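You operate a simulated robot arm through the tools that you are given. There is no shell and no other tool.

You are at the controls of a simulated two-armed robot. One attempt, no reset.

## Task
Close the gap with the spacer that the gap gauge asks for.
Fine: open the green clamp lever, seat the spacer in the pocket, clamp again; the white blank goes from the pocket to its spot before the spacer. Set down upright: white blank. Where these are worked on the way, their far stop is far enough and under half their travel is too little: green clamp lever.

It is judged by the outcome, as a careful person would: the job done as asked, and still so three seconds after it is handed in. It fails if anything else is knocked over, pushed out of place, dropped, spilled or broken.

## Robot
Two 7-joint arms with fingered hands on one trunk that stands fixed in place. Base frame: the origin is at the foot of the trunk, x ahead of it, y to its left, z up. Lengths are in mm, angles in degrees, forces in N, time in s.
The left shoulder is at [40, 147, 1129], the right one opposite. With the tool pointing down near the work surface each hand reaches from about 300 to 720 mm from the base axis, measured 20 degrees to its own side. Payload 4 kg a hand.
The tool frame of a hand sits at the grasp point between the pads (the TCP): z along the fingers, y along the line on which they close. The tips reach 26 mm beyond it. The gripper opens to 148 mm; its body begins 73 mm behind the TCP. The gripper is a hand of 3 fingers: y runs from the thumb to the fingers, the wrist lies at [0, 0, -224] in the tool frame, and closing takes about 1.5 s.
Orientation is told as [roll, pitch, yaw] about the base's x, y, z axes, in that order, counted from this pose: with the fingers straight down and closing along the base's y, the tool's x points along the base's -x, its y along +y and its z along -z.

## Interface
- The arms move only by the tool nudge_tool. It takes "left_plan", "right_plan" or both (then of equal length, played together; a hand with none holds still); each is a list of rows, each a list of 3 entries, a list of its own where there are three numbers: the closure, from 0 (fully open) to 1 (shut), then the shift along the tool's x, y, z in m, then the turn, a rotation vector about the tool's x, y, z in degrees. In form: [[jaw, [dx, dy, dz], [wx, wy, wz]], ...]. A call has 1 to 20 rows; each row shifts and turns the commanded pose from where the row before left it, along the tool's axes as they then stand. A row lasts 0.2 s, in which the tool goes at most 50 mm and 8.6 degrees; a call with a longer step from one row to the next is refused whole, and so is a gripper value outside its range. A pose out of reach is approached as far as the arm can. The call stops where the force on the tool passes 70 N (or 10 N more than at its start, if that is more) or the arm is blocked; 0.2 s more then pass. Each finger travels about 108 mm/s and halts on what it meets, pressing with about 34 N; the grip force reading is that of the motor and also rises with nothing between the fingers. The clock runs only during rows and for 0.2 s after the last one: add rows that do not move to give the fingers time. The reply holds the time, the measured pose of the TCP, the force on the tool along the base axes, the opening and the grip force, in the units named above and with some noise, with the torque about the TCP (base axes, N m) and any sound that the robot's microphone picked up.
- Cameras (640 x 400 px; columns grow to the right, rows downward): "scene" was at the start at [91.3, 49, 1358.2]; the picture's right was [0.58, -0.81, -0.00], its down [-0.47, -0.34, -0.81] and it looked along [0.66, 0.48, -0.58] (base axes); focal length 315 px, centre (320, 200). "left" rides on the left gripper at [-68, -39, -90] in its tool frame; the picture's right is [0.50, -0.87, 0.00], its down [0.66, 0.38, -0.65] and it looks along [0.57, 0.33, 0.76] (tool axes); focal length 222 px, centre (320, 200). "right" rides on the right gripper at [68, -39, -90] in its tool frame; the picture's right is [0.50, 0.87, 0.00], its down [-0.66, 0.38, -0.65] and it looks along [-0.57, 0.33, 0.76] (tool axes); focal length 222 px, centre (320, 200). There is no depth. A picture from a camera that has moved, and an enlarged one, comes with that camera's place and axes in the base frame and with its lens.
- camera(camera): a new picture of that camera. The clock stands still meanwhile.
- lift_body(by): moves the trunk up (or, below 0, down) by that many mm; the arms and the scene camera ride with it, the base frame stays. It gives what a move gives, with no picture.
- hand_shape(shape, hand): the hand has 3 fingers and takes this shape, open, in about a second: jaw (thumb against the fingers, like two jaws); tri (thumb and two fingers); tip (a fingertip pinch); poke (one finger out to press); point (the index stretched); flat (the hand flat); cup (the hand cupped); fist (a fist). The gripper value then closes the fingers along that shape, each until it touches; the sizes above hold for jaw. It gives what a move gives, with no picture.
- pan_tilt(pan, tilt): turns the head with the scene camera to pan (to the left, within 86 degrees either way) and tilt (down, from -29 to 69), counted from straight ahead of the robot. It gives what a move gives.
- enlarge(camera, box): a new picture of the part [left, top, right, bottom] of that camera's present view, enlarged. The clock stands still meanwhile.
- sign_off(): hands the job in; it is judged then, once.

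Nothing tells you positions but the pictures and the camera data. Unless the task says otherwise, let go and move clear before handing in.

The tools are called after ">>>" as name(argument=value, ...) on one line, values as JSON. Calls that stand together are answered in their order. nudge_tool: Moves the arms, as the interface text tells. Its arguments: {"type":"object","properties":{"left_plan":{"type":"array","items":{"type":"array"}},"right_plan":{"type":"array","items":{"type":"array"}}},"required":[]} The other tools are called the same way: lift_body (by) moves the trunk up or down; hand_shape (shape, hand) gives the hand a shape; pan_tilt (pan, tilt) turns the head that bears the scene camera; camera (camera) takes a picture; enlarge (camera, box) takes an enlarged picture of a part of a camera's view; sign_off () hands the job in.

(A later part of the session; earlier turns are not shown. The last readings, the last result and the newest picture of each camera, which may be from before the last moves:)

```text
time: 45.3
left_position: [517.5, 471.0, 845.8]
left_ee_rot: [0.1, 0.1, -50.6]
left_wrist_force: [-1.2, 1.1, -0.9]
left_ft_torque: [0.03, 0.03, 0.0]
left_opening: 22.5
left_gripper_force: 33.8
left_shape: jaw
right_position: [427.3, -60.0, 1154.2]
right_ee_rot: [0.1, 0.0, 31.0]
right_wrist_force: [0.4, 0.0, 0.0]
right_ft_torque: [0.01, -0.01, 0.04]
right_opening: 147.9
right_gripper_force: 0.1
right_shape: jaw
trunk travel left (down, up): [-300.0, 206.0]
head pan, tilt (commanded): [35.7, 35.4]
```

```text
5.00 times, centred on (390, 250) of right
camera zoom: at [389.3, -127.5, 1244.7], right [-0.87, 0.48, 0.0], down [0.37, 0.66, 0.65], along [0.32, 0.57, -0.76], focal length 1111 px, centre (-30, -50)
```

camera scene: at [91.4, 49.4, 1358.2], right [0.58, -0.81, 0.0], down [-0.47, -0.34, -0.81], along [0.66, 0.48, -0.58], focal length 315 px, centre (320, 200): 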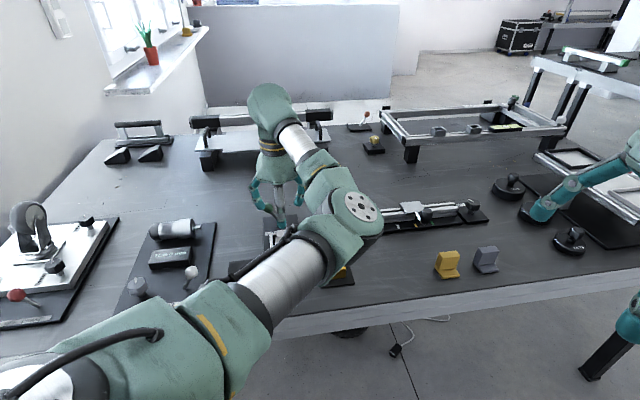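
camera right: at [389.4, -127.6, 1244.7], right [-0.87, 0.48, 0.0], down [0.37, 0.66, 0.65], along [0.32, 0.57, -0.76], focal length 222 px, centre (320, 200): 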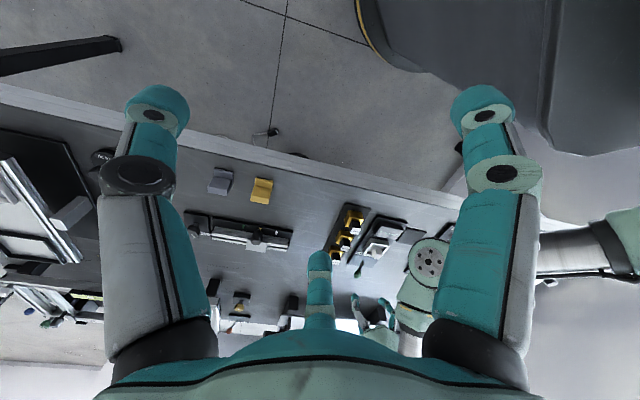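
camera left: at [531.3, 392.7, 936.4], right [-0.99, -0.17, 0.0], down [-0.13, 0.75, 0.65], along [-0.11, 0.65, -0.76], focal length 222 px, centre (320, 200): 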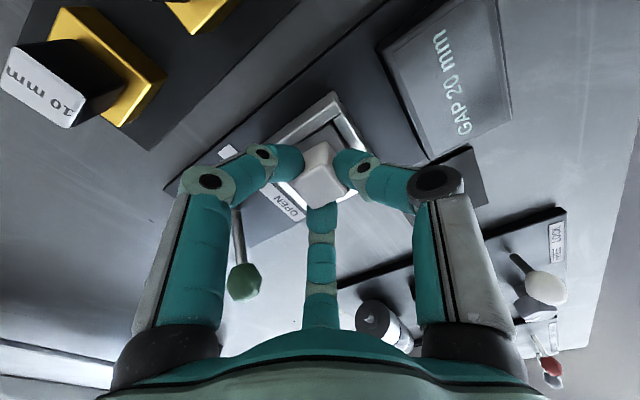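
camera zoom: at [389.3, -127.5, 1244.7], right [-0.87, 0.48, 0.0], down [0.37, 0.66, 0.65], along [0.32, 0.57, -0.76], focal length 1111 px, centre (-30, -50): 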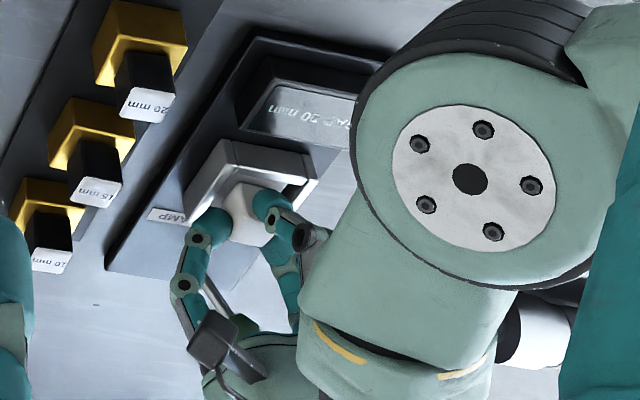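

The blank is gripped at a 22.5 mm opening. I'll lift it straight up.

>>> nudge_tool(left_plan=[[1, [0, 0, -0.006], [0, 0, 0]], [1, [0, 0, -0.008], [0, 0, 0]], [1, [0, 0, -0.012], [0, 0, 0]], [1, [0, 0, -0.015], [0, 0, 0]], [1, [0, 0, -0.02], [0, 0, 0]], [1, [0, 0, -0.02], [0, 0, 0]], [1, [0, 0, 0], [0, 0, 0]]])

>>> camera(camera="left")

>>> enlarge(camera="right", box=[340, 210, 440, 290])

>>> camera(camera="scene")

```text
time: 46.9
left_position: [518.0, 470.3, 926.7]
left_ee_rot: [0.1, 0.0, -50.5]
left_wrist_force: [0.4, 0.5, -0.1]
left_ft_torque: [-0.01, 0.03, 0.0]
left_opening: 22.1
left_gripper_force: 34.1
left_shape: jaw
right_position: [428.0, -59.7, 1153.6]
right_ee_rot: [0.1, 0.1, 31.0]
right_wrist_force: [0.4, 0.3, 0.0]
right_ft_torque: [-0.01, 0.0, -0.03]
right_opening: 148.0
right_gripper_force: 0.0
right_shape: jaw
trunk travel left (down, up): [-300.0, 206.0]
head pan, tilt (commanded): [35.7, 35.4]
```

```text
taken
camera left: at [531.9, 392.7, 1017.1], right [-0.99, -0.17, 0.0], down [-0.13, 0.75, 0.65], along [-0.11, 0.65, -0.76], focal length 222 px, centre (320, 200)
```

left: 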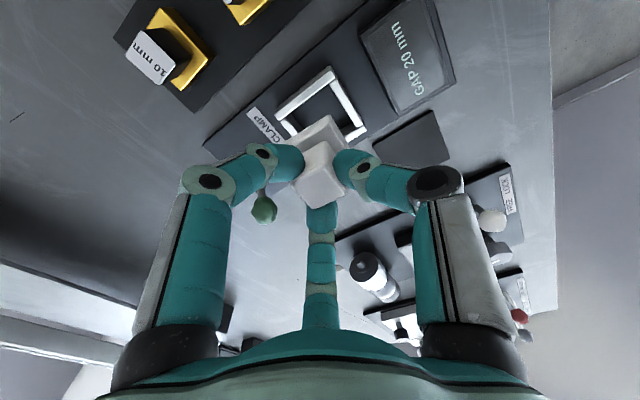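

```text
5.00 times, centred on (390, 250) of right
camera zoom: at [389.5, -127.4, 1244.7], right [-0.87, 0.48, 0.0], down [0.37, 0.66, 0.65], along [0.32, 0.57, -0.76], focal length 1111 px, centre (-30, -50)
```

zoom: 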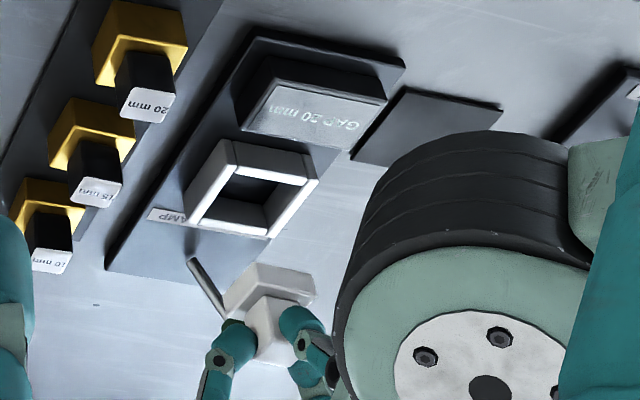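

```text
taken
camera scene: at [91.5, 49.2, 1358.1], right [0.58, -0.81, 0.0], down [-0.47, -0.34, -0.81], along [0.66, 0.48, -0.58], focal length 315 px, centre (320, 200)
```

scene: 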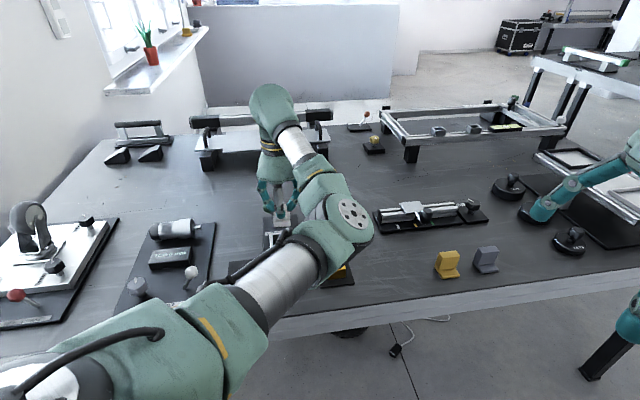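

The blank is lifted and level. I'll look at the empty pocket and the spot plate before placing it.

>>> enlarge(camera="left", box=[250, 40, 410, 150])

>>> enlarge(camera="left", box=[350, 0, 480, 180])

>>> enlarge(camera="right", box=[370, 220, 420, 260])

```text
3.64 times, centred on (330, 95) of left
camera zoom: at [531.9, 392.7, 1017.1], right [-0.99, -0.17, 0.0], down [-0.13, 0.75, 0.65], along [-0.11, 0.65, -0.76], focal length 808 px, centre (284, 582)
```

zoom: 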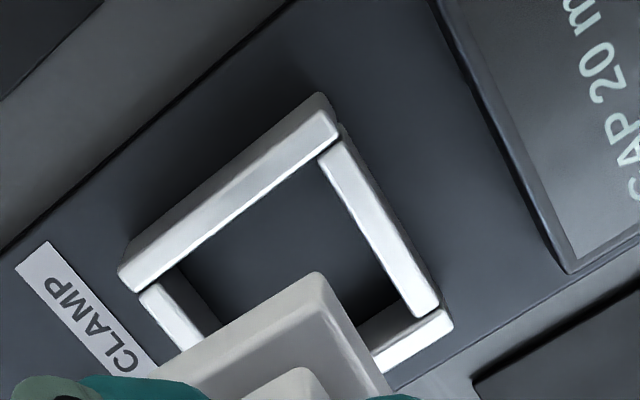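

```text
2.22 times, centred on (415, 90) of left
camera zoom: at [531.9, 392.7, 1017.1], right [-0.99, -0.17, 0.0], down [-0.13, 0.75, 0.65], along [-0.11, 0.65, -0.76], focal length 494 px, centre (109, 444)
```

zoom: 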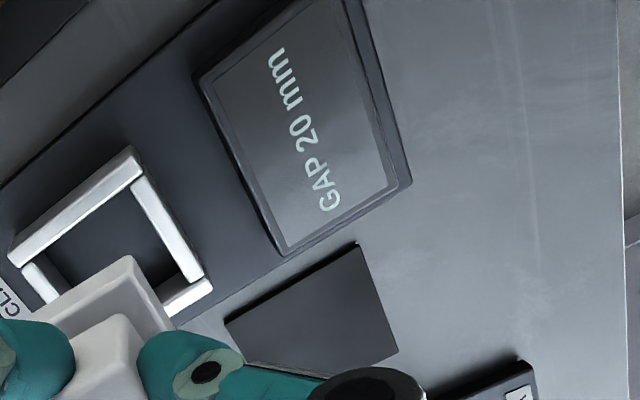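

```text
10.00 times, centred on (395, 240) of right
camera zoom: at [389.5, -127.4, 1244.7], right [-0.87, 0.48, 0.0], down [0.37, 0.66, 0.65], along [0.32, 0.57, -0.76], focal length 2221 px, centre (-430, -200)
```

zoom: 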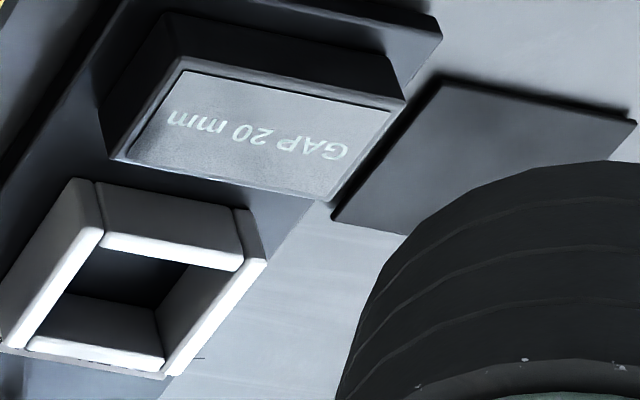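

The spot plate is about 70 mm square, centred near (403.5, 500.5) and aligned at 45°. I'll carry the blank over it at a safe height and check clearances.

>>> nudge_tool(left_plan=[[1, [0.024, -0.0173, 0], [0, 0, 0]], [1, [0.024, -0.0173, 0], [0, 0, 0]], [1, [0.024, -0.0173, 0], [0, 0, -2]], [1, [0.0248, -0.0164, 0], [0, 0, -2]], [1, [0, 0, 0], [0, 0, 0]]])

>>> camera(camera="left")

>>> camera(camera="scene")

>>> camera(camera="right")

```text
time: 48.1
left_position: [403.4, 499.1, 928.0]
left_ee_rot: [0.1, -0.1, -46.5]
left_wrist_force: [-0.1, -0.1, -0.4]
left_ft_torque: [-0.03, 0.01, 0.01]
left_opening: 22.2
left_gripper_force: 33.7
left_shape: jaw
right_position: [426.8, -60.0, 1152.8]
right_ee_rot: [0.1, 0.1, 31.0]
right_wrist_force: [-0.5, 0.1, -0.1]
right_ft_torque: [0.0, -0.04, 0.03]
right_opening: 147.9
right_gripper_force: 0.0
right_shape: jaw
trunk travel left (down, up): [-300.0, 206.0]
head pan, tilt (commanded): [35.7, 35.4]
```

```text
taken
camera left: at [422.9, 422.9, 1017.7], right [-0.97, -0.23, 0.0], down [-0.18, 0.73, 0.65], along [-0.15, 0.64, -0.76], focal length 222 px, centre (320, 200)
```

left: 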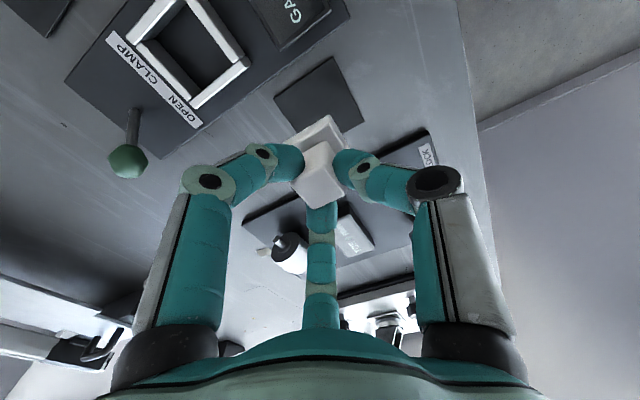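

```text
taken
camera scene: at [91.7, 48.8, 1358.1], right [0.58, -0.81, 0.0], down [-0.47, -0.34, -0.81], along [0.66, 0.48, -0.58], focal length 315 px, centre (320, 200)
```

scene: 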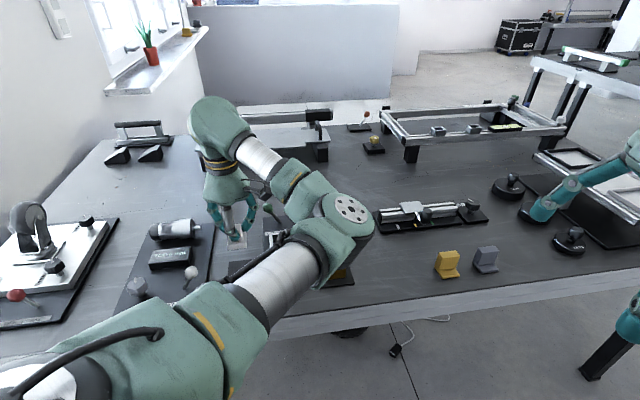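

```text
taken
camera right: at [389.7, -127.7, 1244.5], right [-0.87, 0.48, 0.0], down [0.37, 0.66, 0.65], along [0.32, 0.57, -0.76], focal length 222 px, centre (320, 200)
```

right: 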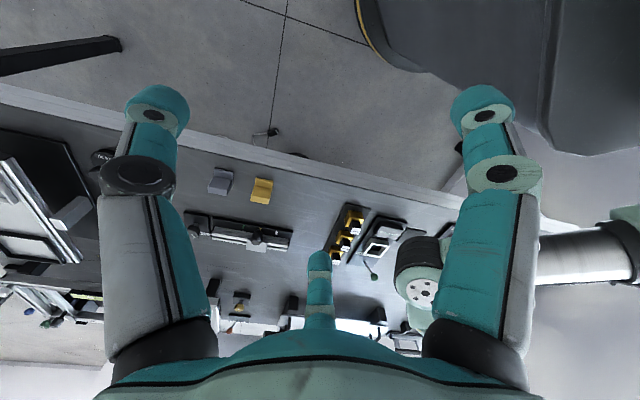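

>>> enlarge(camera="left", box=[260, 50, 380, 170])

>>> enlarge(camera="scene", box=[190, 190, 290, 290])

```text
3.33 times, centred on (320, 110) of left
camera zoom: at [422.9, 422.9, 1017.7], right [-0.97, -0.23, 0.0], down [-0.18, 0.73, 0.65], along [-0.15, 0.64, -0.76], focal length 740 px, centre (320, 500)
```

zoom: 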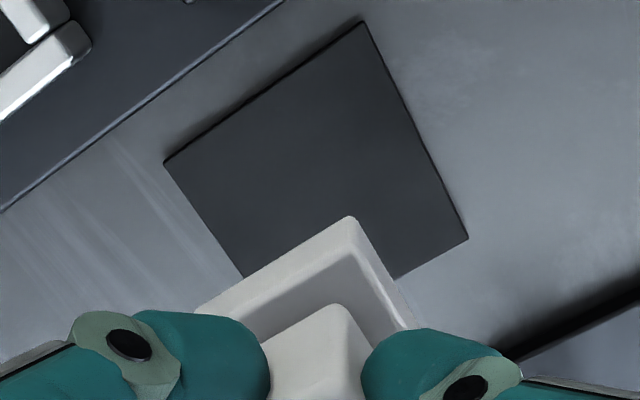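

```text
4.00 times, centred on (240, 240) of scene
camera zoom: at [91.7, 48.8, 1358.1], right [0.58, -0.81, 0.0], down [-0.47, -0.34, -0.81], along [0.66, 0.48, -0.58], focal length 1261 px, centre (640, 40)
```

zoom: 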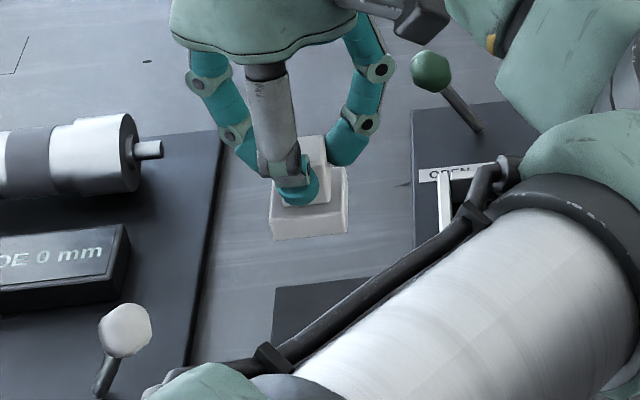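

The blank is square with the plate and within 2 mm of its centre. I'll lower most of the way, then feel for contact in small steps.

>>> nudge_tool(left_plan=[[1, [0.0017, -0.0007, 0.02], [0, 0, -1]], [1, [0, 0, 0.02], [0, 0, 0]], [1, [0, 0, 0.02], [0, 0, 0]], [1, [0, 0, 0.016], [0, 0, 0]], [1, [0, 0, 0], [0, 0, 0]]])

>>> enlarge(camera="scene", box=[190, 190, 290, 290])

>>> enlarge(camera="left", box=[240, 70, 400, 220])

```text
time: 49.3
left_position: [401.8, 500.6, 851.3]
left_ee_rot: [0.1, 0.0, -45.5]
left_wrist_force: [-0.7, 0.7, -1.0]
left_ft_torque: [0.02, 0.0, 0.03]
left_opening: 22.2
left_gripper_force: 34.4
left_shape: jaw
right_position: [426.8, -61.5, 1153.8]
right_ee_rot: [0.1, 0.0, 31.0]
right_wrist_force: [-0.2, 0.4, 0.4]
right_ft_torque: [0.04, 0.01, 0.0]
right_opening: 148.0
right_gripper_force: 0.0
right_shape: jaw
trunk travel left (down, up): [-300.0, 206.0]
head pan, tilt (commanded): [35.7, 35.4]
```

```text
4.00 times, centred on (240, 240) of scene
camera zoom: at [91.3, 48.7, 1358.2], right [0.58, -0.81, 0.0], down [-0.47, -0.34, -0.81], along [0.66, 0.48, -0.58], focal length 1261 px, centre (640, 40)
```

zoom: 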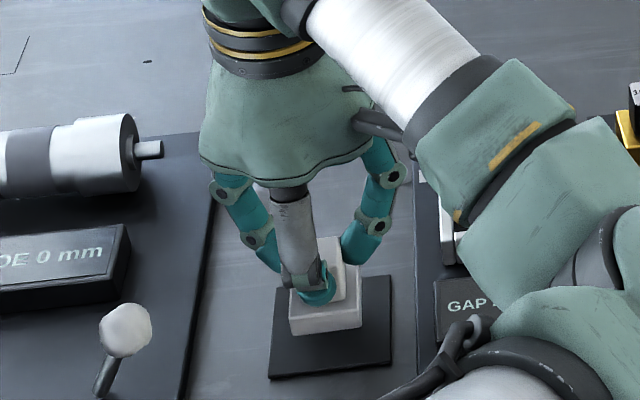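

```text
2.67 times, centred on (320, 145) of left
camera zoom: at [422.6, 424.9, 941.6], right [-0.97, -0.25, 0.0], down [-0.19, 0.73, 0.65], along [-0.16, 0.63, -0.76], focal length 592 px, centre (320, 347)
```

zoom: 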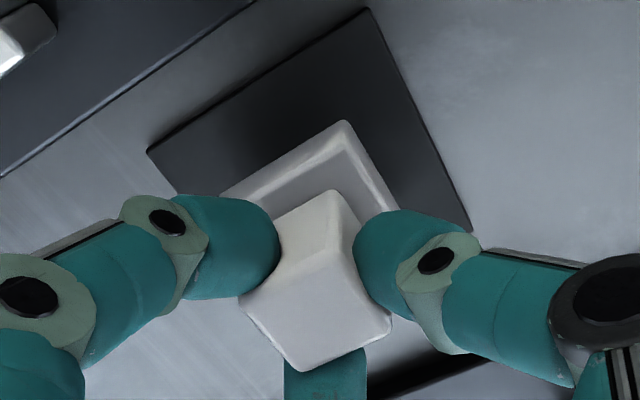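

>>> nudge_tool(left_plan=[[1, [0, 0, 0.004], [0, 0, 0]], [1, [0, 0, 0.002], [0, 0, 0]], [1, [0, 0, 0.001], [0, 0, 0]]])

>>> nudge_tool(left_plan=[[1, [0, 0, 0.002], [0, 0, 0]]])

>>> nudge_tool(left_plan=[[1, [0, 0, 0.001], [0, 0, 0]]])

```text
time: 50.1
left_position: [402.2, 501.0, 844.4]
left_ee_rot: [0.0, 0.0, -45.5]
left_wrist_force: [0.6, -0.6, -0.8]
left_ft_torque: [0.02, 0.03, 0.0]
left_opening: 22.0
left_gripper_force: 33.6
left_shape: jaw
right_position: [427.7, -61.3, 1154.9]
right_ee_rot: [0.1, 0.2, 31.0]
right_wrist_force: [-0.1, 0.1, -0.4]
right_ft_torque: [0.02, -0.01, 0.02]
right_opening: 147.9
right_gripper_force: 0.2
right_shape: jaw
trunk travel left (down, up): [-300.0, 206.0]
head pan, tilt (commanded): [35.7, 35.4]
```

```text
time: 50.5
left_position: [402.7, 501.1, 843.7]
left_ee_rot: [0.1, 0.1, -45.5]
left_wrist_force: [0.2, -0.7, -0.5]
left_ft_torque: [-0.01, -0.03, 0.02]
left_opening: 21.7
left_gripper_force: 34.0
left_shape: jaw
right_position: [427.9, -60.4, 1154.0]
right_ee_rot: [0.0, 0.2, 30.9]
right_wrist_force: [0.0, 0.3, -0.7]
right_ft_torque: [0.01, 0.02, 0.02]
right_opening: 148.0
right_gripper_force: 0.0
right_shape: jaw
trunk travel left (down, up): [-300.0, 206.0]
head pan, tilt (commanded): [35.7, 35.4]
```

```text
time: 50.9
left_position: [402.4, 501.5, 842.4]
left_ee_rot: [0.0, 0.0, -45.5]
left_wrist_force: [0.2, 0.2, -0.6]
left_ft_torque: [0.0, 0.0, -0.02]
left_opening: 22.1
left_gripper_force: 33.9
left_shape: jaw
right_position: [427.1, -60.8, 1153.7]
right_ee_rot: [0.1, 0.1, 30.9]
right_wrist_force: [0.0, 0.1, -0.1]
right_ft_torque: [0.02, -0.03, 0.03]
right_opening: 147.8
right_gripper_force: 0.0
right_shape: jaw
trunk travel left (down, up): [-300.0, 206.0]
head pan, tilt (commanded): [35.7, 35.4]
```

No contact yet at 842. I'll keep going in small steps.

>>> nudge_tool(left_plan=[[1, [0, 0, 0.001], [0, 0, 0]], [1, [0, 0, 0.001], [0, 0, 0]]])

>>> nudge_tool(left_plan=[[1, [0, 0, 0.0015], [0, 0, 0]]])

>>> nudge_tool(left_plan=[[1, [0, 0, 0.0015], [0, 0, 0]]])

>>> enlarge(camera="scene", box=[220, 235, 270, 285])

```text
time: 51.5
left_position: [401.9, 500.9, 839.2]
left_ee_rot: [0.1, 0.1, -45.5]
left_wrist_force: [0.9, -0.3, -1.3]
left_ft_torque: [0.01, -0.02, 0.02]
left_opening: 21.8
left_gripper_force: 34.4
left_shape: jaw
right_position: [426.1, -59.9, 1154.2]
right_ee_rot: [0.2, 0.2, 31.0]
right_wrist_force: [-0.5, 0.3, -0.6]
right_ft_torque: [0.03, -0.02, -0.02]
right_opening: 148.0
right_gripper_force: 0.1
right_shape: jaw
trunk travel left (down, up): [-300.0, 206.0]
head pan, tilt (commanded): [35.7, 35.4]
```

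```text
time: 51.9
left_position: [400.6, 501.5, 838.6]
left_ee_rot: [0.1, 0.0, -45.5]
left_wrist_force: [-0.8, -0.2, 1.0]
left_ft_torque: [0.03, -0.03, 0.0]
left_opening: 22.1
left_gripper_force: 34.3
left_shape: jaw
right_position: [428.1, -60.8, 1153.4]
right_ee_rot: [0.1, 0.2, 31.0]
right_wrist_force: [-1.1, -0.3, 0.3]
right_ft_torque: [0.02, 0.0, -0.02]
right_opening: 147.8
right_gripper_force: 0.0
right_shape: jaw
trunk travel left (down, up): [-300.0, 206.0]
head pan, tilt (commanded): [35.7, 35.4]
```

```text
time: 52.3
left_position: [402.1, 500.9, 837.4]
left_ee_rot: [0.2, 0.0, -45.5]
left_wrist_force: [0.4, 0.6, 5.0]
left_ft_torque: [-0.01, -0.07, 0.01]
left_opening: 22.2
left_gripper_force: 34.1
left_shape: jaw
right_position: [426.3, -60.9, 1154.8]
right_ee_rot: [0.1, -0.1, 31.0]
right_wrist_force: [0.5, -0.4, -0.5]
right_ft_torque: [-0.04, 0.02, 0.04]
right_opening: 147.8
right_gripper_force: 0.1
right_shape: jaw
trunk travel left (down, up): [-300.0, 206.0]
head pan, tilt (commanded): [35.7, 35.4]
```

```text
8.00 times, centred on (245, 260) of scene
camera zoom: at [90.7, 48.3, 1358.3], right [0.58, -0.81, 0.0], down [-0.47, -0.34, -0.82], along [0.66, 0.48, -0.58], focal length 2522 px, centre (920, -280)
```

zoom: 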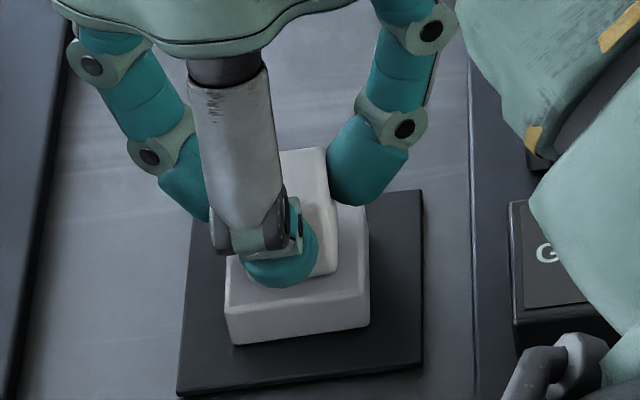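

Contact: 5 N upward at TCP z≈837.4, with the blank flat on its plate. I'll release it slowly and raise.

>>> nudge_tool(left_plan=[[0.8, [0, 0, -0.0005], [0, 0, 0]], [0.7, [0, 0, 0], [0, 0, 0]], [0.6, [0, 0, 0], [0, 0, 0]], [0.55, [0, 0, 0], [0, 0, 0]], [0.55, [0, 0, 0], [0, 0, 0]], [0.55, [0, 0, -0.015], [0, 0, 0]], [0.55, [0, 0, -0.02], [0, 0, 0]], [0.55, [0, 0, -0.03], [0, 0, 0]], [0.55, [0, 0, -0.03], [0, 0, 0]], [0.55, [0, 0, 0], [0, 0, 0]]])

>>> enlarge(camera="left", box=[220, 40, 420, 220])

>>> enlarge(camera="scene", box=[210, 200, 290, 290])

```text
time: 54.5
left_position: [402.4, 501.4, 932.1]
left_ee_rot: [0.1, 0.0, -45.5]
left_wrist_force: [-0.3, 0.5, 0.5]
left_ft_torque: [0.02, 0.02, 0.01]
left_opening: 66.2
left_gripper_force: 0.1
left_shape: jaw
right_position: [427.6, -60.1, 1154.2]
right_ee_rot: [0.1, 0.1, 31.0]
right_wrist_force: [0.5, 0.2, 0.0]
right_ft_torque: [0.01, 0.02, 0.03]
right_opening: 147.8
right_gripper_force: 0.1
right_shape: jaw
trunk travel left (down, up): [-300.0, 206.0]
head pan, tilt (commanded): [35.7, 35.4]
```

```text
2.22 times, centred on (320, 130) of left
camera zoom: at [422.3, 425.0, 1022.7], right [-0.97, -0.25, 0.0], down [-0.19, 0.73, 0.65], along [-0.16, 0.63, -0.76], focal length 494 px, centre (320, 356)
```

zoom: 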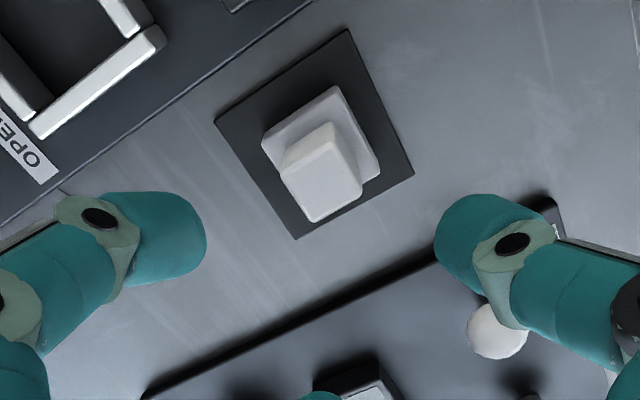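

```text
4.44 times, centred on (250, 245) of scene
camera zoom: at [91.5, 49.3, 1358.1], right [0.58, -0.81, 0.0], down [-0.47, -0.34, -0.81], along [0.66, 0.48, -0.58], focal length 1401 px, centre (631, 0)
```

zoom: 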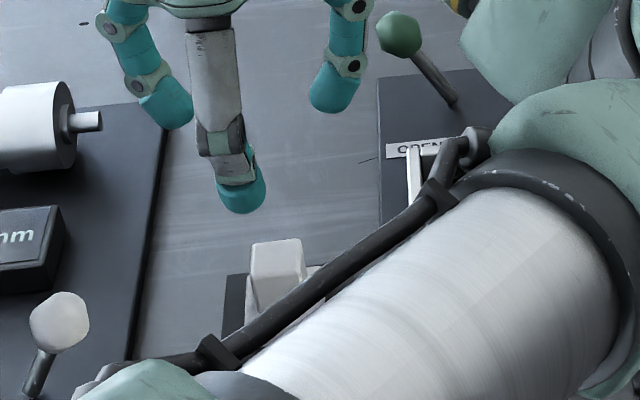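

The blank stands upright and centred on its plate. I'll move the right hand further out of the way, then bring the left hand over the 20 mm spacer.

>>> nudge_tool(right_plan=[[0, [0.0245, -0.0261, 0], [0, 0, 0]], [0, [0.0245, -0.0261, 0], [0, 0, 0]], [0, [0.0245, -0.0261, 0], [0, 0, 0]], [0, [0.0245, -0.0261, 0], [0, 0, 0]], [0, [0, 0, 0], [0, 0, 0]]])

>>> nudge_tool(left_plan=[[0.55, [-0.0363, -0.0065, -0.003], [0, 0, 0]], [0.55, [-0.0363, -0.0065, -0.003], [0, 0, 0]], [0.55, [-0.0363, -0.0065, -0.003], [0, 0, 0]], [0.55, [-0.0363, -0.0065, 0], [0, 0, 0]], [0.55, [-0.0363, -0.0065, 0], [0, 0, 0]], [0.55, [-0.0363, -0.0065, 0], [0, 0, 0]], [0.55, [0, 0, 0], [0, 0, 0]]])

>>> camera(camera="left")

>>> camera(camera="scene")

>>> camera(camera="right")

```text
time: 55.7
left_position: [402.7, 501.8, 930.9]
left_ee_rot: [-0.1, 0.0, -45.6]
left_wrist_force: [0.1, 0.3, -0.3]
left_ft_torque: [-0.03, -0.02, 0.0]
left_opening: 66.2
left_gripper_force: 0.0
left_shape: jaw
right_position: [397.1, -198.6, 1154.1]
right_ee_rot: [0.0, 0.1, 31.0]
right_wrist_force: [0.1, -0.2, -0.9]
right_ft_torque: [-0.02, 0.02, 0.0]
right_opening: 147.8
right_gripper_force: 0.0
right_shape: jaw
trunk travel left (down, up): [-300.0, 206.0]
head pan, tilt (commanded): [35.7, 35.4]
```

```text
time: 57.3
left_position: [527.2, 318.5, 940.4]
left_ee_rot: [0.1, 0.0, -45.5]
left_wrist_force: [-0.4, 0.6, -0.1]
left_ft_torque: [0.0, 0.02, 0.0]
left_opening: 66.3
left_gripper_force: 0.1
left_shape: jaw
right_position: [396.2, -199.9, 1154.4]
right_ee_rot: [0.0, 0.1, 31.0]
right_wrist_force: [-0.5, 0.6, -0.3]
right_ft_torque: [0.03, -0.02, 0.0]
right_opening: 148.1
right_gripper_force: 0.0
right_shape: jaw
trunk travel left (down, up): [-300.0, 206.0]
head pan, tilt (commanded): [35.7, 35.4]
```

```text
taken
camera left: at [547.8, 241.1, 1031.1], right [-0.97, -0.25, 0.0], down [-0.19, 0.73, 0.65], along [-0.16, 0.63, -0.76], focal length 222 px, centre (320, 200)
```

left: 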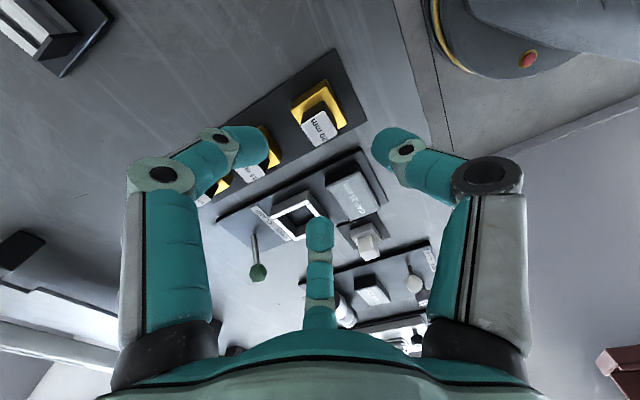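

```text
taken
camera scene: at [91.2, 49.4, 1358.2], right [0.58, -0.81, 0.0], down [-0.47, -0.34, -0.81], along [0.66, 0.48, -0.58], focal length 315 px, centre (320, 200)
```

scene: 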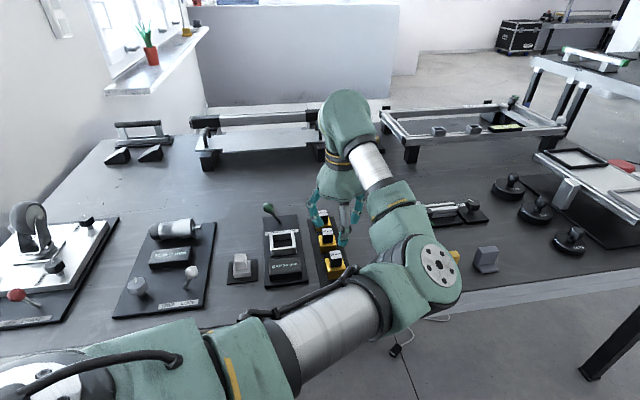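

```text
taken
camera right: at [358.4, -267.3, 1245.0], right [-0.87, 0.48, 0.0], down [0.37, 0.66, 0.65], along [0.32, 0.57, -0.76], focal length 222 px, centre (320, 200)
```

right: 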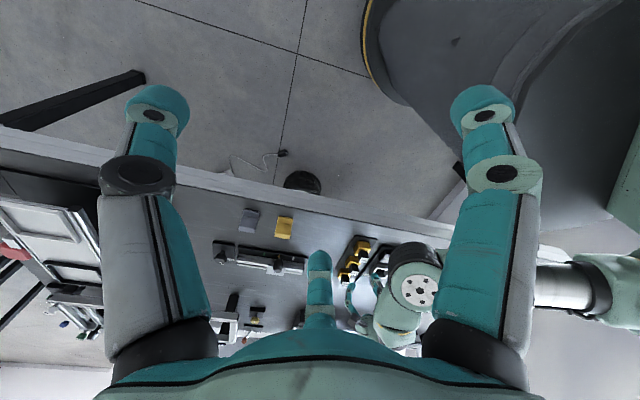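

>>> enlarge(camera="left", box=[270, 60, 370, 160])

>>> enlarge(camera="scene", box=[225, 195, 365, 290])

```text
4.00 times, centred on (320, 110) of left
camera zoom: at [547.8, 241.1, 1031.1], right [-0.97, -0.25, 0.0], down [-0.19, 0.73, 0.65], along [-0.16, 0.63, -0.76], focal length 888 px, centre (320, 560)
```

zoom: 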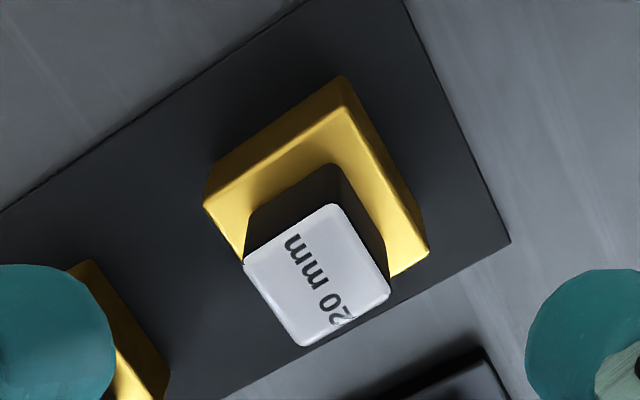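

```text
4.21 times, centred on (295, 242) of scene
camera zoom: at [91.2, 49.4, 1358.2], right [0.58, -0.81, 0.0], down [-0.47, -0.34, -0.81], along [0.66, 0.48, -0.58], focal length 1327 px, centre (425, 21)
```

zoom: 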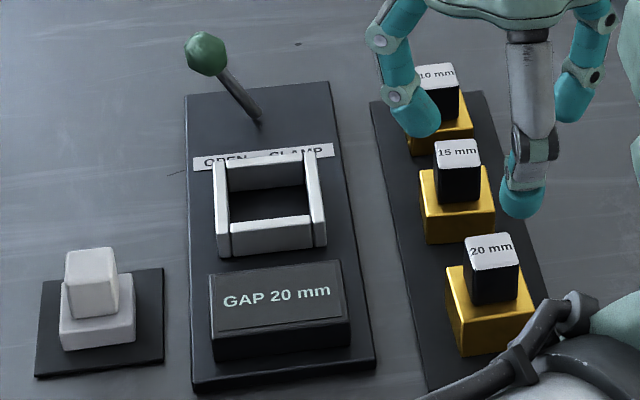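

The blank is on its plate and the lever is still open. The 20 mm spacer's knob is at (528.5, 318.3), turned about 3°. I'll align and descend over it.

>>> nudge_tool(left_plan=[[0.55, [0.0006, 0.0013, 0], [0, 0, -3.5]], [0.57, [0, 0, 0.025], [0, 0, 0]], [0.6, [0, 0, 0.025], [0, 0, 0]], [0.6, [0, 0, 0.021], [0, 0, 0]], [0.6, [0, 0, 0], [0, 0, 0]]])

>>> enlarge(camera="left", box=[240, 80, 400, 220])

>>> enlarge(camera="scene", box=[270, 180, 390, 290])

```text
time: 58.5
left_position: [527.6, 320.0, 870.2]
left_ee_rot: [0.2, 0.0, -41.9]
left_wrist_force: [0.0, 0.0, 0.0]
left_ft_torque: [-0.03, -0.02, 0.01]
left_opening: 59.3
left_gripper_force: 0.1
left_shape: jaw
right_position: [396.4, -200.6, 1153.8]
right_ee_rot: [0.1, 0.0, 30.9]
right_wrist_force: [0.0, -0.5, -0.2]
right_ft_torque: [-0.01, -0.02, -0.04]
right_opening: 147.8
right_gripper_force: 0.0
right_shape: jaw
trunk travel left (down, up): [-300.0, 206.0]
head pan, tilt (commanded): [35.7, 35.4]
```

```text
2.86 times, centred on (320, 150) of left
camera zoom: at [551.7, 244.3, 960.2], right [-0.95, -0.31, 0.0], down [-0.23, 0.72, 0.65], along [-0.2, 0.62, -0.76], focal length 635 px, centre (320, 343)
```

zoom: 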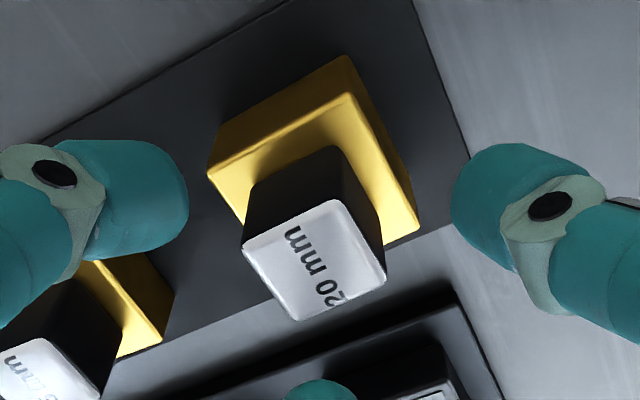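

```text
3.64 times, centred on (330, 235) of scene
camera zoom: at [91.2, 48.6, 1358.2], right [0.58, -0.81, 0.0], down [-0.47, -0.34, -0.81], along [0.66, 0.48, -0.58], focal length 1146 px, centre (284, 73)
```

zoom: 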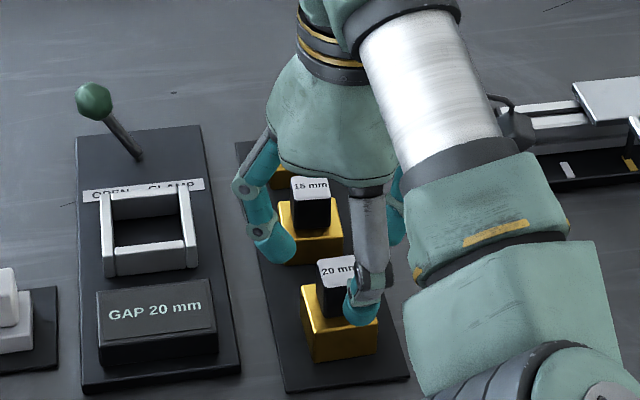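

>>> nudge_tool(left_plan=[[0.6, [-0.0014, -0.0004, 0.012], [0, 0, 0]], [0.6, [0, 0, 0.013], [0, 0, 0]], [0.6, [0, 0, 0], [0, 0, 0]]])

>>> enlarge(camera="left", box=[220, 90, 420, 240])

>>> enlarge(camera="scene", box=[300, 210, 380, 290])

```text
time: 59.3
left_position: [527.6, 317.3, 844.5]
left_ee_rot: [0.1, 0.0, -42.0]
left_wrist_force: [0.1, -0.1, -0.1]
left_ft_torque: [0.03, 0.02, 0.0]
left_opening: 59.4
left_gripper_force: 0.0
left_shape: jaw
right_position: [396.8, -200.0, 1153.9]
right_ee_rot: [0.1, 0.0, 31.0]
right_wrist_force: [-0.2, 0.2, -0.4]
right_ft_torque: [0.0, 0.03, 0.01]
right_opening: 148.0
right_gripper_force: 0.0
right_shape: jaw
trunk travel left (down, up): [-300.0, 206.0]
head pan, tilt (commanded): [35.7, 35.4]
```

```text
2.67 times, centred on (320, 165) of left
camera zoom: at [552.2, 243.3, 934.8], right [-0.95, -0.31, 0.0], down [-0.23, 0.72, 0.66], along [-0.2, 0.62, -0.76], focal length 592 px, centre (320, 293)
```

zoom: 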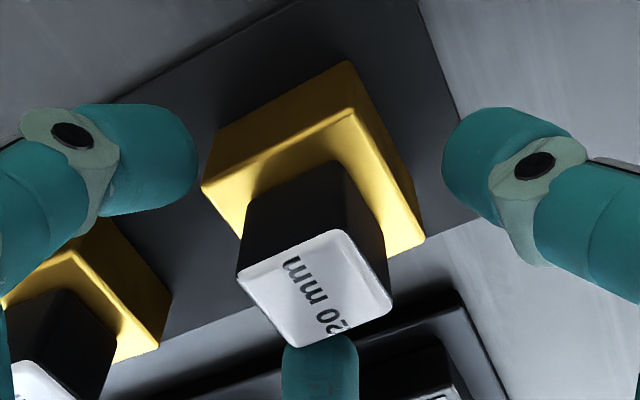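

```text
5.00 times, centred on (340, 250) of scene
camera zoom: at [91.2, 48.7, 1358.2], right [0.58, -0.81, 0.0], down [-0.47, -0.34, -0.81], along [0.66, 0.48, -0.58], focal length 1576 px, centre (220, -50)
```

zoom: 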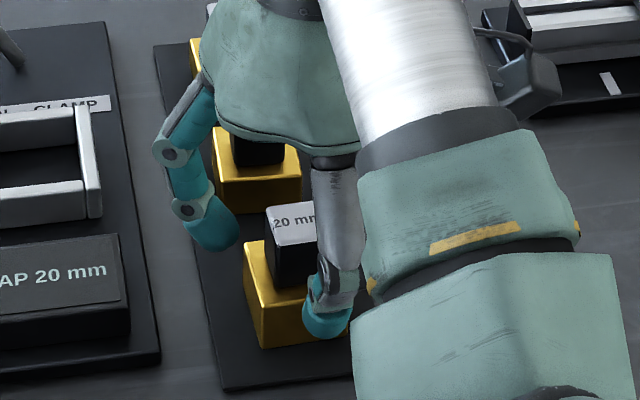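

Centred to about 1 mm, so I'll close on the spacer's knob.

>>> nudge_tool(left_plan=[[0.75, [0, 0, 0], [0, 0, 0]], [0.85, [0, 0, 0], [0, 0, 0]], [1, [0, 0, 0], [0, 0, 0]], [1, [0, 0, 0], [0, 0, 0]], [1, [0, 0, 0], [0, 0, 0]], [1, [0, 0, 0], [0, 0, 0]], [1, [0, 0, 0], [0, 0, 0]]])

>>> enlarge(camera="left", box=[220, 90, 420, 240])

```text
time: 60.9
left_position: [527.7, 319.2, 844.5]
left_ee_rot: [0.0, 0.0, -42.0]
left_wrist_force: [-0.5, 0.1, -0.2]
left_ft_torque: [-0.04, 0.01, 0.02]
left_opening: 20.1
left_gripper_force: 33.6
left_shape: jaw
right_position: [396.1, -200.0, 1153.9]
right_ee_rot: [0.1, 0.1, 31.0]
right_wrist_force: [-0.3, 0.1, -0.7]
right_ft_torque: [-0.05, 0.03, -0.01]
right_opening: 147.8
right_gripper_force: 0.0
right_shape: jaw
trunk travel left (down, up): [-300.0, 206.0]
head pan, tilt (commanded): [35.7, 35.4]
```

```text
2.67 times, centred on (320, 165) of left
camera zoom: at [552.6, 243.4, 934.7], right [-0.95, -0.31, 0.0], down [-0.23, 0.72, 0.65], along [-0.2, 0.62, -0.76], focal length 592 px, centre (320, 293)
```

zoom: 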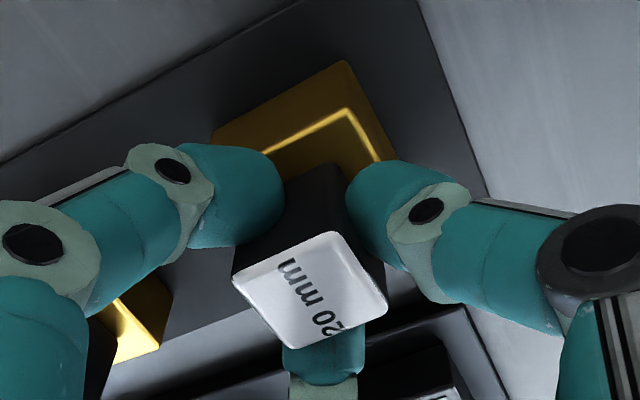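

Gripped at a 20 mm opening. I'll lift straight up and inspect.

>>> nudge_tool(left_plan=[[1, [0, 0, -0.006], [0, 0, 0]], [1, [0, 0, -0.008], [0, 0, 0]], [1, [0, 0, -0.012], [0, 0, 0]], [1, [0, 0, -0.02], [0, 0, 0]], [1, [0, 0, -0.025], [0, 0, 0]], [1, [0, 0, -0.025], [0, 0, 0]], [1, [0, 0, 0], [0, 0, 0]]])

>>> enlarge(camera="left", box=[220, 60, 420, 240])

>>> enlarge(camera="scene", box=[225, 170, 385, 290])

```text
time: 62.5
left_position: [527.1, 318.0, 941.6]
left_ee_rot: [-0.1, 0.0, -42.0]
left_wrist_force: [0.2, 0.6, -3.0]
left_ft_torque: [-0.01, 0.01, 0.0]
left_opening: 20.2
left_gripper_force: 33.7
left_shape: jaw
right_position: [396.3, -199.9, 1154.5]
right_ee_rot: [0.1, 0.1, 31.0]
right_wrist_force: [0.9, 0.0, 0.1]
right_ft_torque: [0.01, 0.02, 0.01]
right_opening: 147.8
right_gripper_force: 0.2
right_shape: jaw
trunk travel left (down, up): [-300.0, 206.0]
head pan, tilt (commanded): [35.7, 35.4]
```

```text
2.22 times, centred on (320, 150) of left
camera zoom: at [552.6, 243.2, 1030.9], right [-0.95, -0.31, 0.0], down [-0.23, 0.72, 0.65], along [-0.2, 0.62, -0.76], focal length 494 px, centre (320, 311)
```

zoom: 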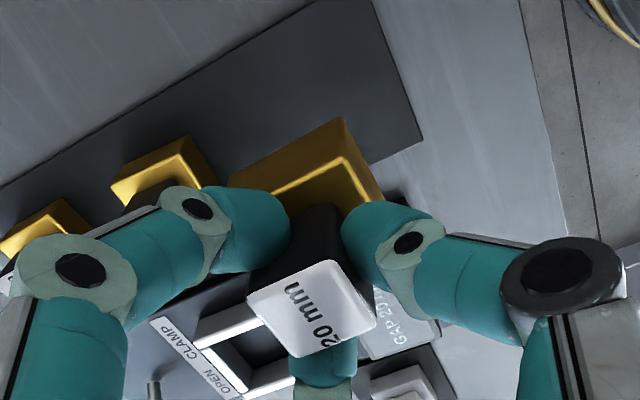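

```text
3.33 times, centred on (305, 230) of scene
camera zoom: at [91.9, 49.2, 1358.1], right [0.58, -0.81, 0.0], down [-0.47, -0.34, -0.81], along [0.66, 0.48, -0.58], focal length 1051 px, centre (370, 100)
```

zoom: 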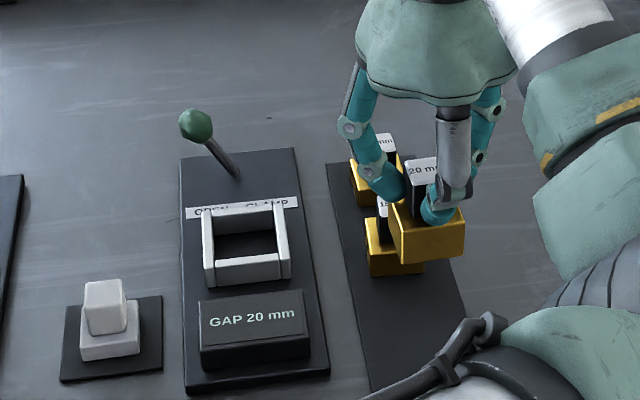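

The spacer is in hand and level. I'll square it to the pocket angle and carry it over the pocket, at a TCP of about (516, 469.4).

>>> nudge_tool(left_plan=[[1, [0, 0, 0], [0, 0, 3.6]], [1, [0.0292, 0.0244, 0], [0, 0, 0]], [1, [0.0292, 0.0244, 0], [0, 0, 0]], [1, [0.0292, 0.0244, 0], [0, 0, 0]], [1, [0.0292, 0.0244, 0], [0, 0, 0]], [1, [0, 0, 0], [0, 0, 0]]])

>>> enlarge(camera="left", box=[220, 40, 420, 220])

>>> enlarge(camera="scene", box=[225, 170, 365, 290])

>>> enlarge(camera="right", box=[330, 230, 410, 300])

```text
time: 63.9
left_position: [516.1, 469.9, 940.3]
left_ee_rot: [0.2, 0.0, -45.5]
left_wrist_force: [-0.6, -1.3, -4.5]
left_ft_torque: [0.0, 0.04, -0.03]
left_opening: 19.6
left_gripper_force: 34.5
left_shape: jaw
right_position: [396.3, -201.5, 1153.9]
right_ee_rot: [0.1, 0.1, 31.1]
right_wrist_force: [-0.3, -0.6, 0.5]
right_ft_torque: [0.03, -0.01, -0.03]
right_opening: 147.9
right_gripper_force: 0.0
right_shape: jaw
trunk travel left (down, up): [-300.0, 206.0]
head pan, tilt (commanded): [35.7, 35.4]
```

```text
2.22 times, centred on (320, 130) of left
camera zoom: at [536.0, 393.3, 1031.6], right [-0.97, -0.25, 0.0], down [-0.19, 0.73, 0.66], along [-0.16, 0.63, -0.76], focal length 494 px, centre (320, 356)
```

zoom: 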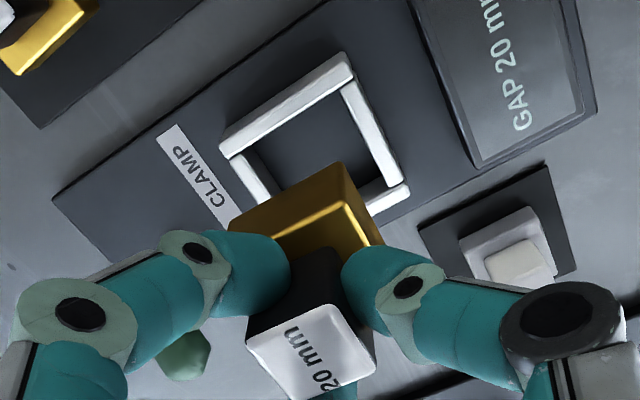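

```text
3.33 times, centred on (295, 230) of scene
camera zoom: at [91.8, 48.1, 1358.2], right [0.58, -0.81, 0.0], down [-0.47, -0.34, -0.81], along [0.66, 0.48, -0.58], focal length 1051 px, centre (403, 100)
```

zoom: 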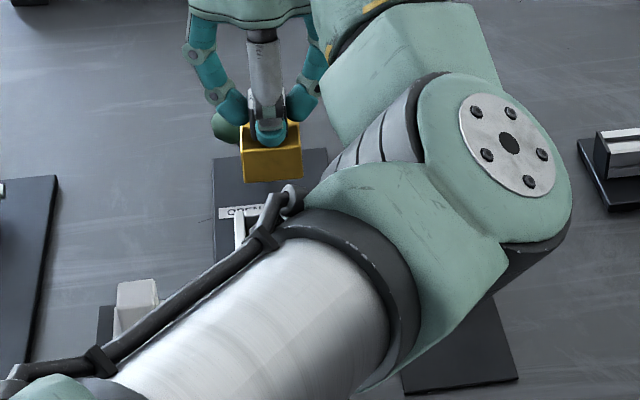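

```text
5.71 times, centred on (370, 265) of right
camera zoom: at [358.9, -268.5, 1244.6], right [-0.87, 0.48, 0.0], down [0.37, 0.66, 0.65], along [0.32, 0.57, -0.76], focal length 1269 px, centre (34, -171)
```

zoom: 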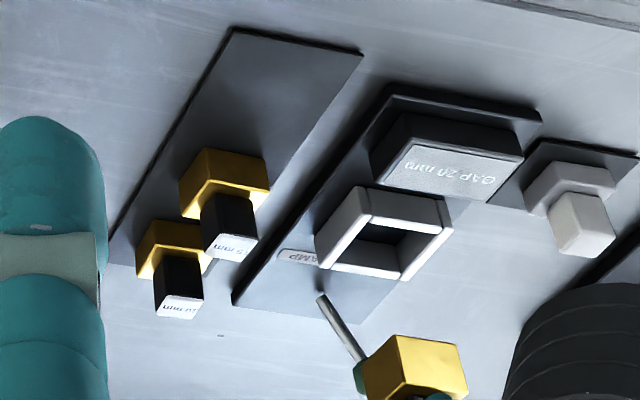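

>>> enlarge(camera="left", box=[280, 55, 360, 155])

>>> enlarge(camera="left", box=[280, 50, 370, 110])

```text
4.00 times, centred on (320, 105) of left
camera zoom: at [536.0, 393.3, 1031.6], right [-0.97, -0.25, 0.0], down [-0.19, 0.73, 0.66], along [-0.16, 0.63, -0.76], focal length 888 px, centre (320, 580)
```

zoom: 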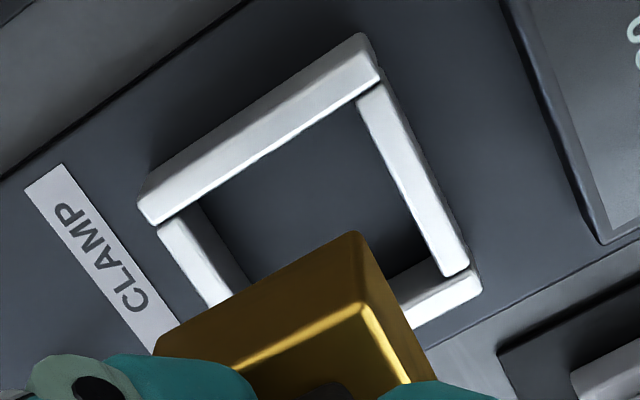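

```text
6.67 times, centred on (325, 80) of left
camera zoom: at [536.0, 393.3, 1031.6], right [-0.97, -0.25, 0.0], down [-0.19, 0.73, 0.66], along [-0.16, 0.63, -0.76], focal length 1481 px, centre (287, 1000)
```

zoom: 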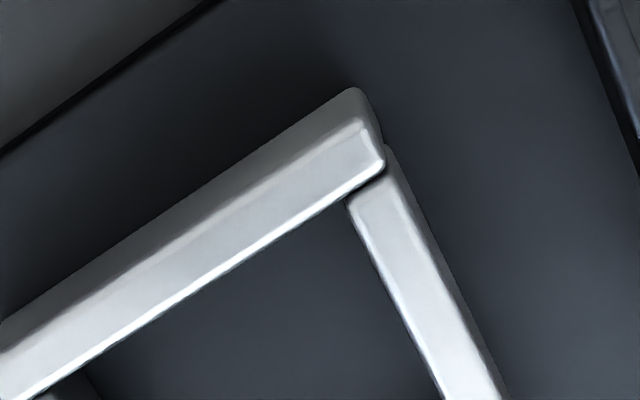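

The block is over the pocket to within about 1 mm and square to it. I'll lower to just above the rim and re-check.

>>> nudge_tool(left_plan=[[1, [0, 0, 0.02], [0, 0, 0]], [1, [0, 0, 0.02], [0, 0, 0]], [1, [0, 0, 0.018], [0, 0, 0]], [1, [0, 0, 0], [0, 0, 0]]])

>>> enlarge(camera="left", box=[270, 70, 370, 170])

>>> enlarge(camera="right", box=[350, 240, 410, 290])

>>> enlarge(camera="scene", box=[255, 190, 335, 260])

```text
time: 64.9
left_position: [516.2, 469.6, 880.9]
left_ee_rot: [0.0, 0.2, -45.5]
left_wrist_force: [0.4, 0.2, -3.5]
left_ft_torque: [-0.03, 0.02, 0.0]
left_opening: 19.7
left_gripper_force: 34.6
left_shape: jaw
right_position: [396.8, -200.7, 1153.3]
right_ee_rot: [0.0, 0.0, 30.9]
right_wrist_force: [0.6, -0.1, -0.3]
right_ft_torque: [-0.01, -0.02, -0.02]
right_opening: 148.0
right_gripper_force: 0.0
right_shape: jaw
trunk travel left (down, up): [-300.0, 206.0]
head pan, tilt (commanded): [35.7, 35.4]
```

```text
4.00 times, centred on (320, 120) of left
camera zoom: at [536.3, 394.1, 972.5], right [-0.97, -0.25, 0.0], down [-0.19, 0.73, 0.65], along [-0.16, 0.63, -0.76], focal length 888 px, centre (320, 520)
```

zoom: 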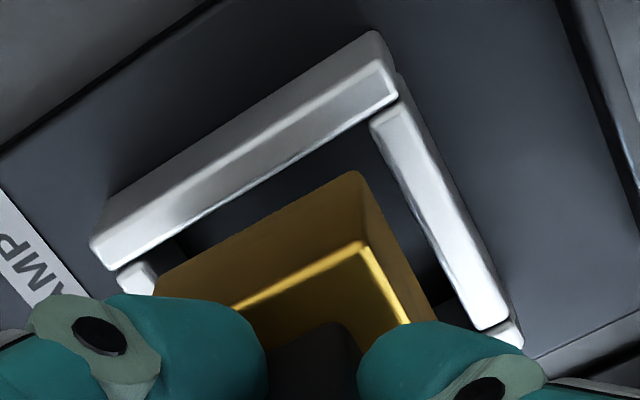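

```text
8.00 times, centred on (380, 265) of right
camera zoom: at [358.9, -267.6, 1244.8], right [-0.87, 0.48, 0.0], down [0.37, 0.66, 0.65], along [0.32, 0.57, -0.76], focal length 1777 px, centre (-160, -320)
```

zoom: 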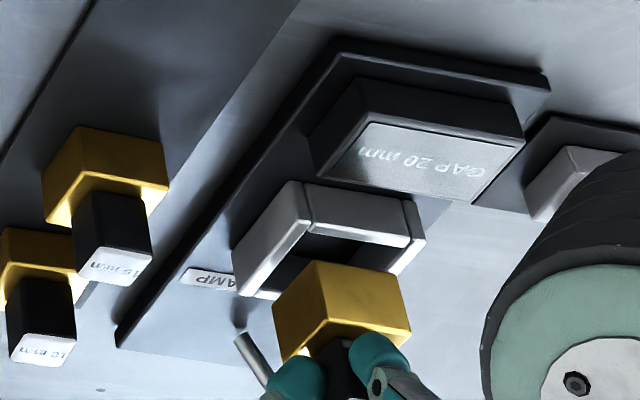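

```text
5.71 times, centred on (295, 225) of scene
camera zoom: at [91.7, 49.0, 1358.2], right [0.58, -0.81, 0.0], down [-0.47, -0.34, -0.81], along [0.66, 0.48, -0.58], focal length 1801 px, centre (463, 57)
```

zoom: 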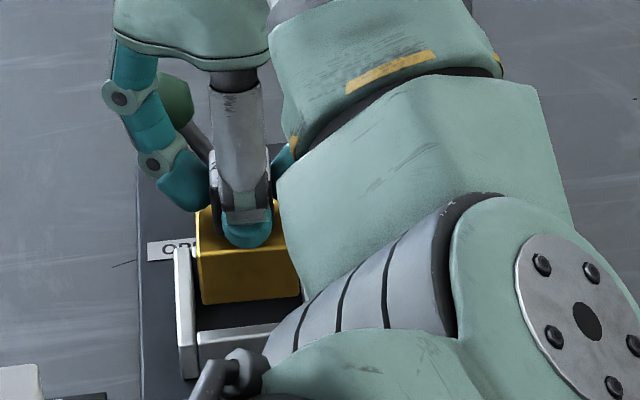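

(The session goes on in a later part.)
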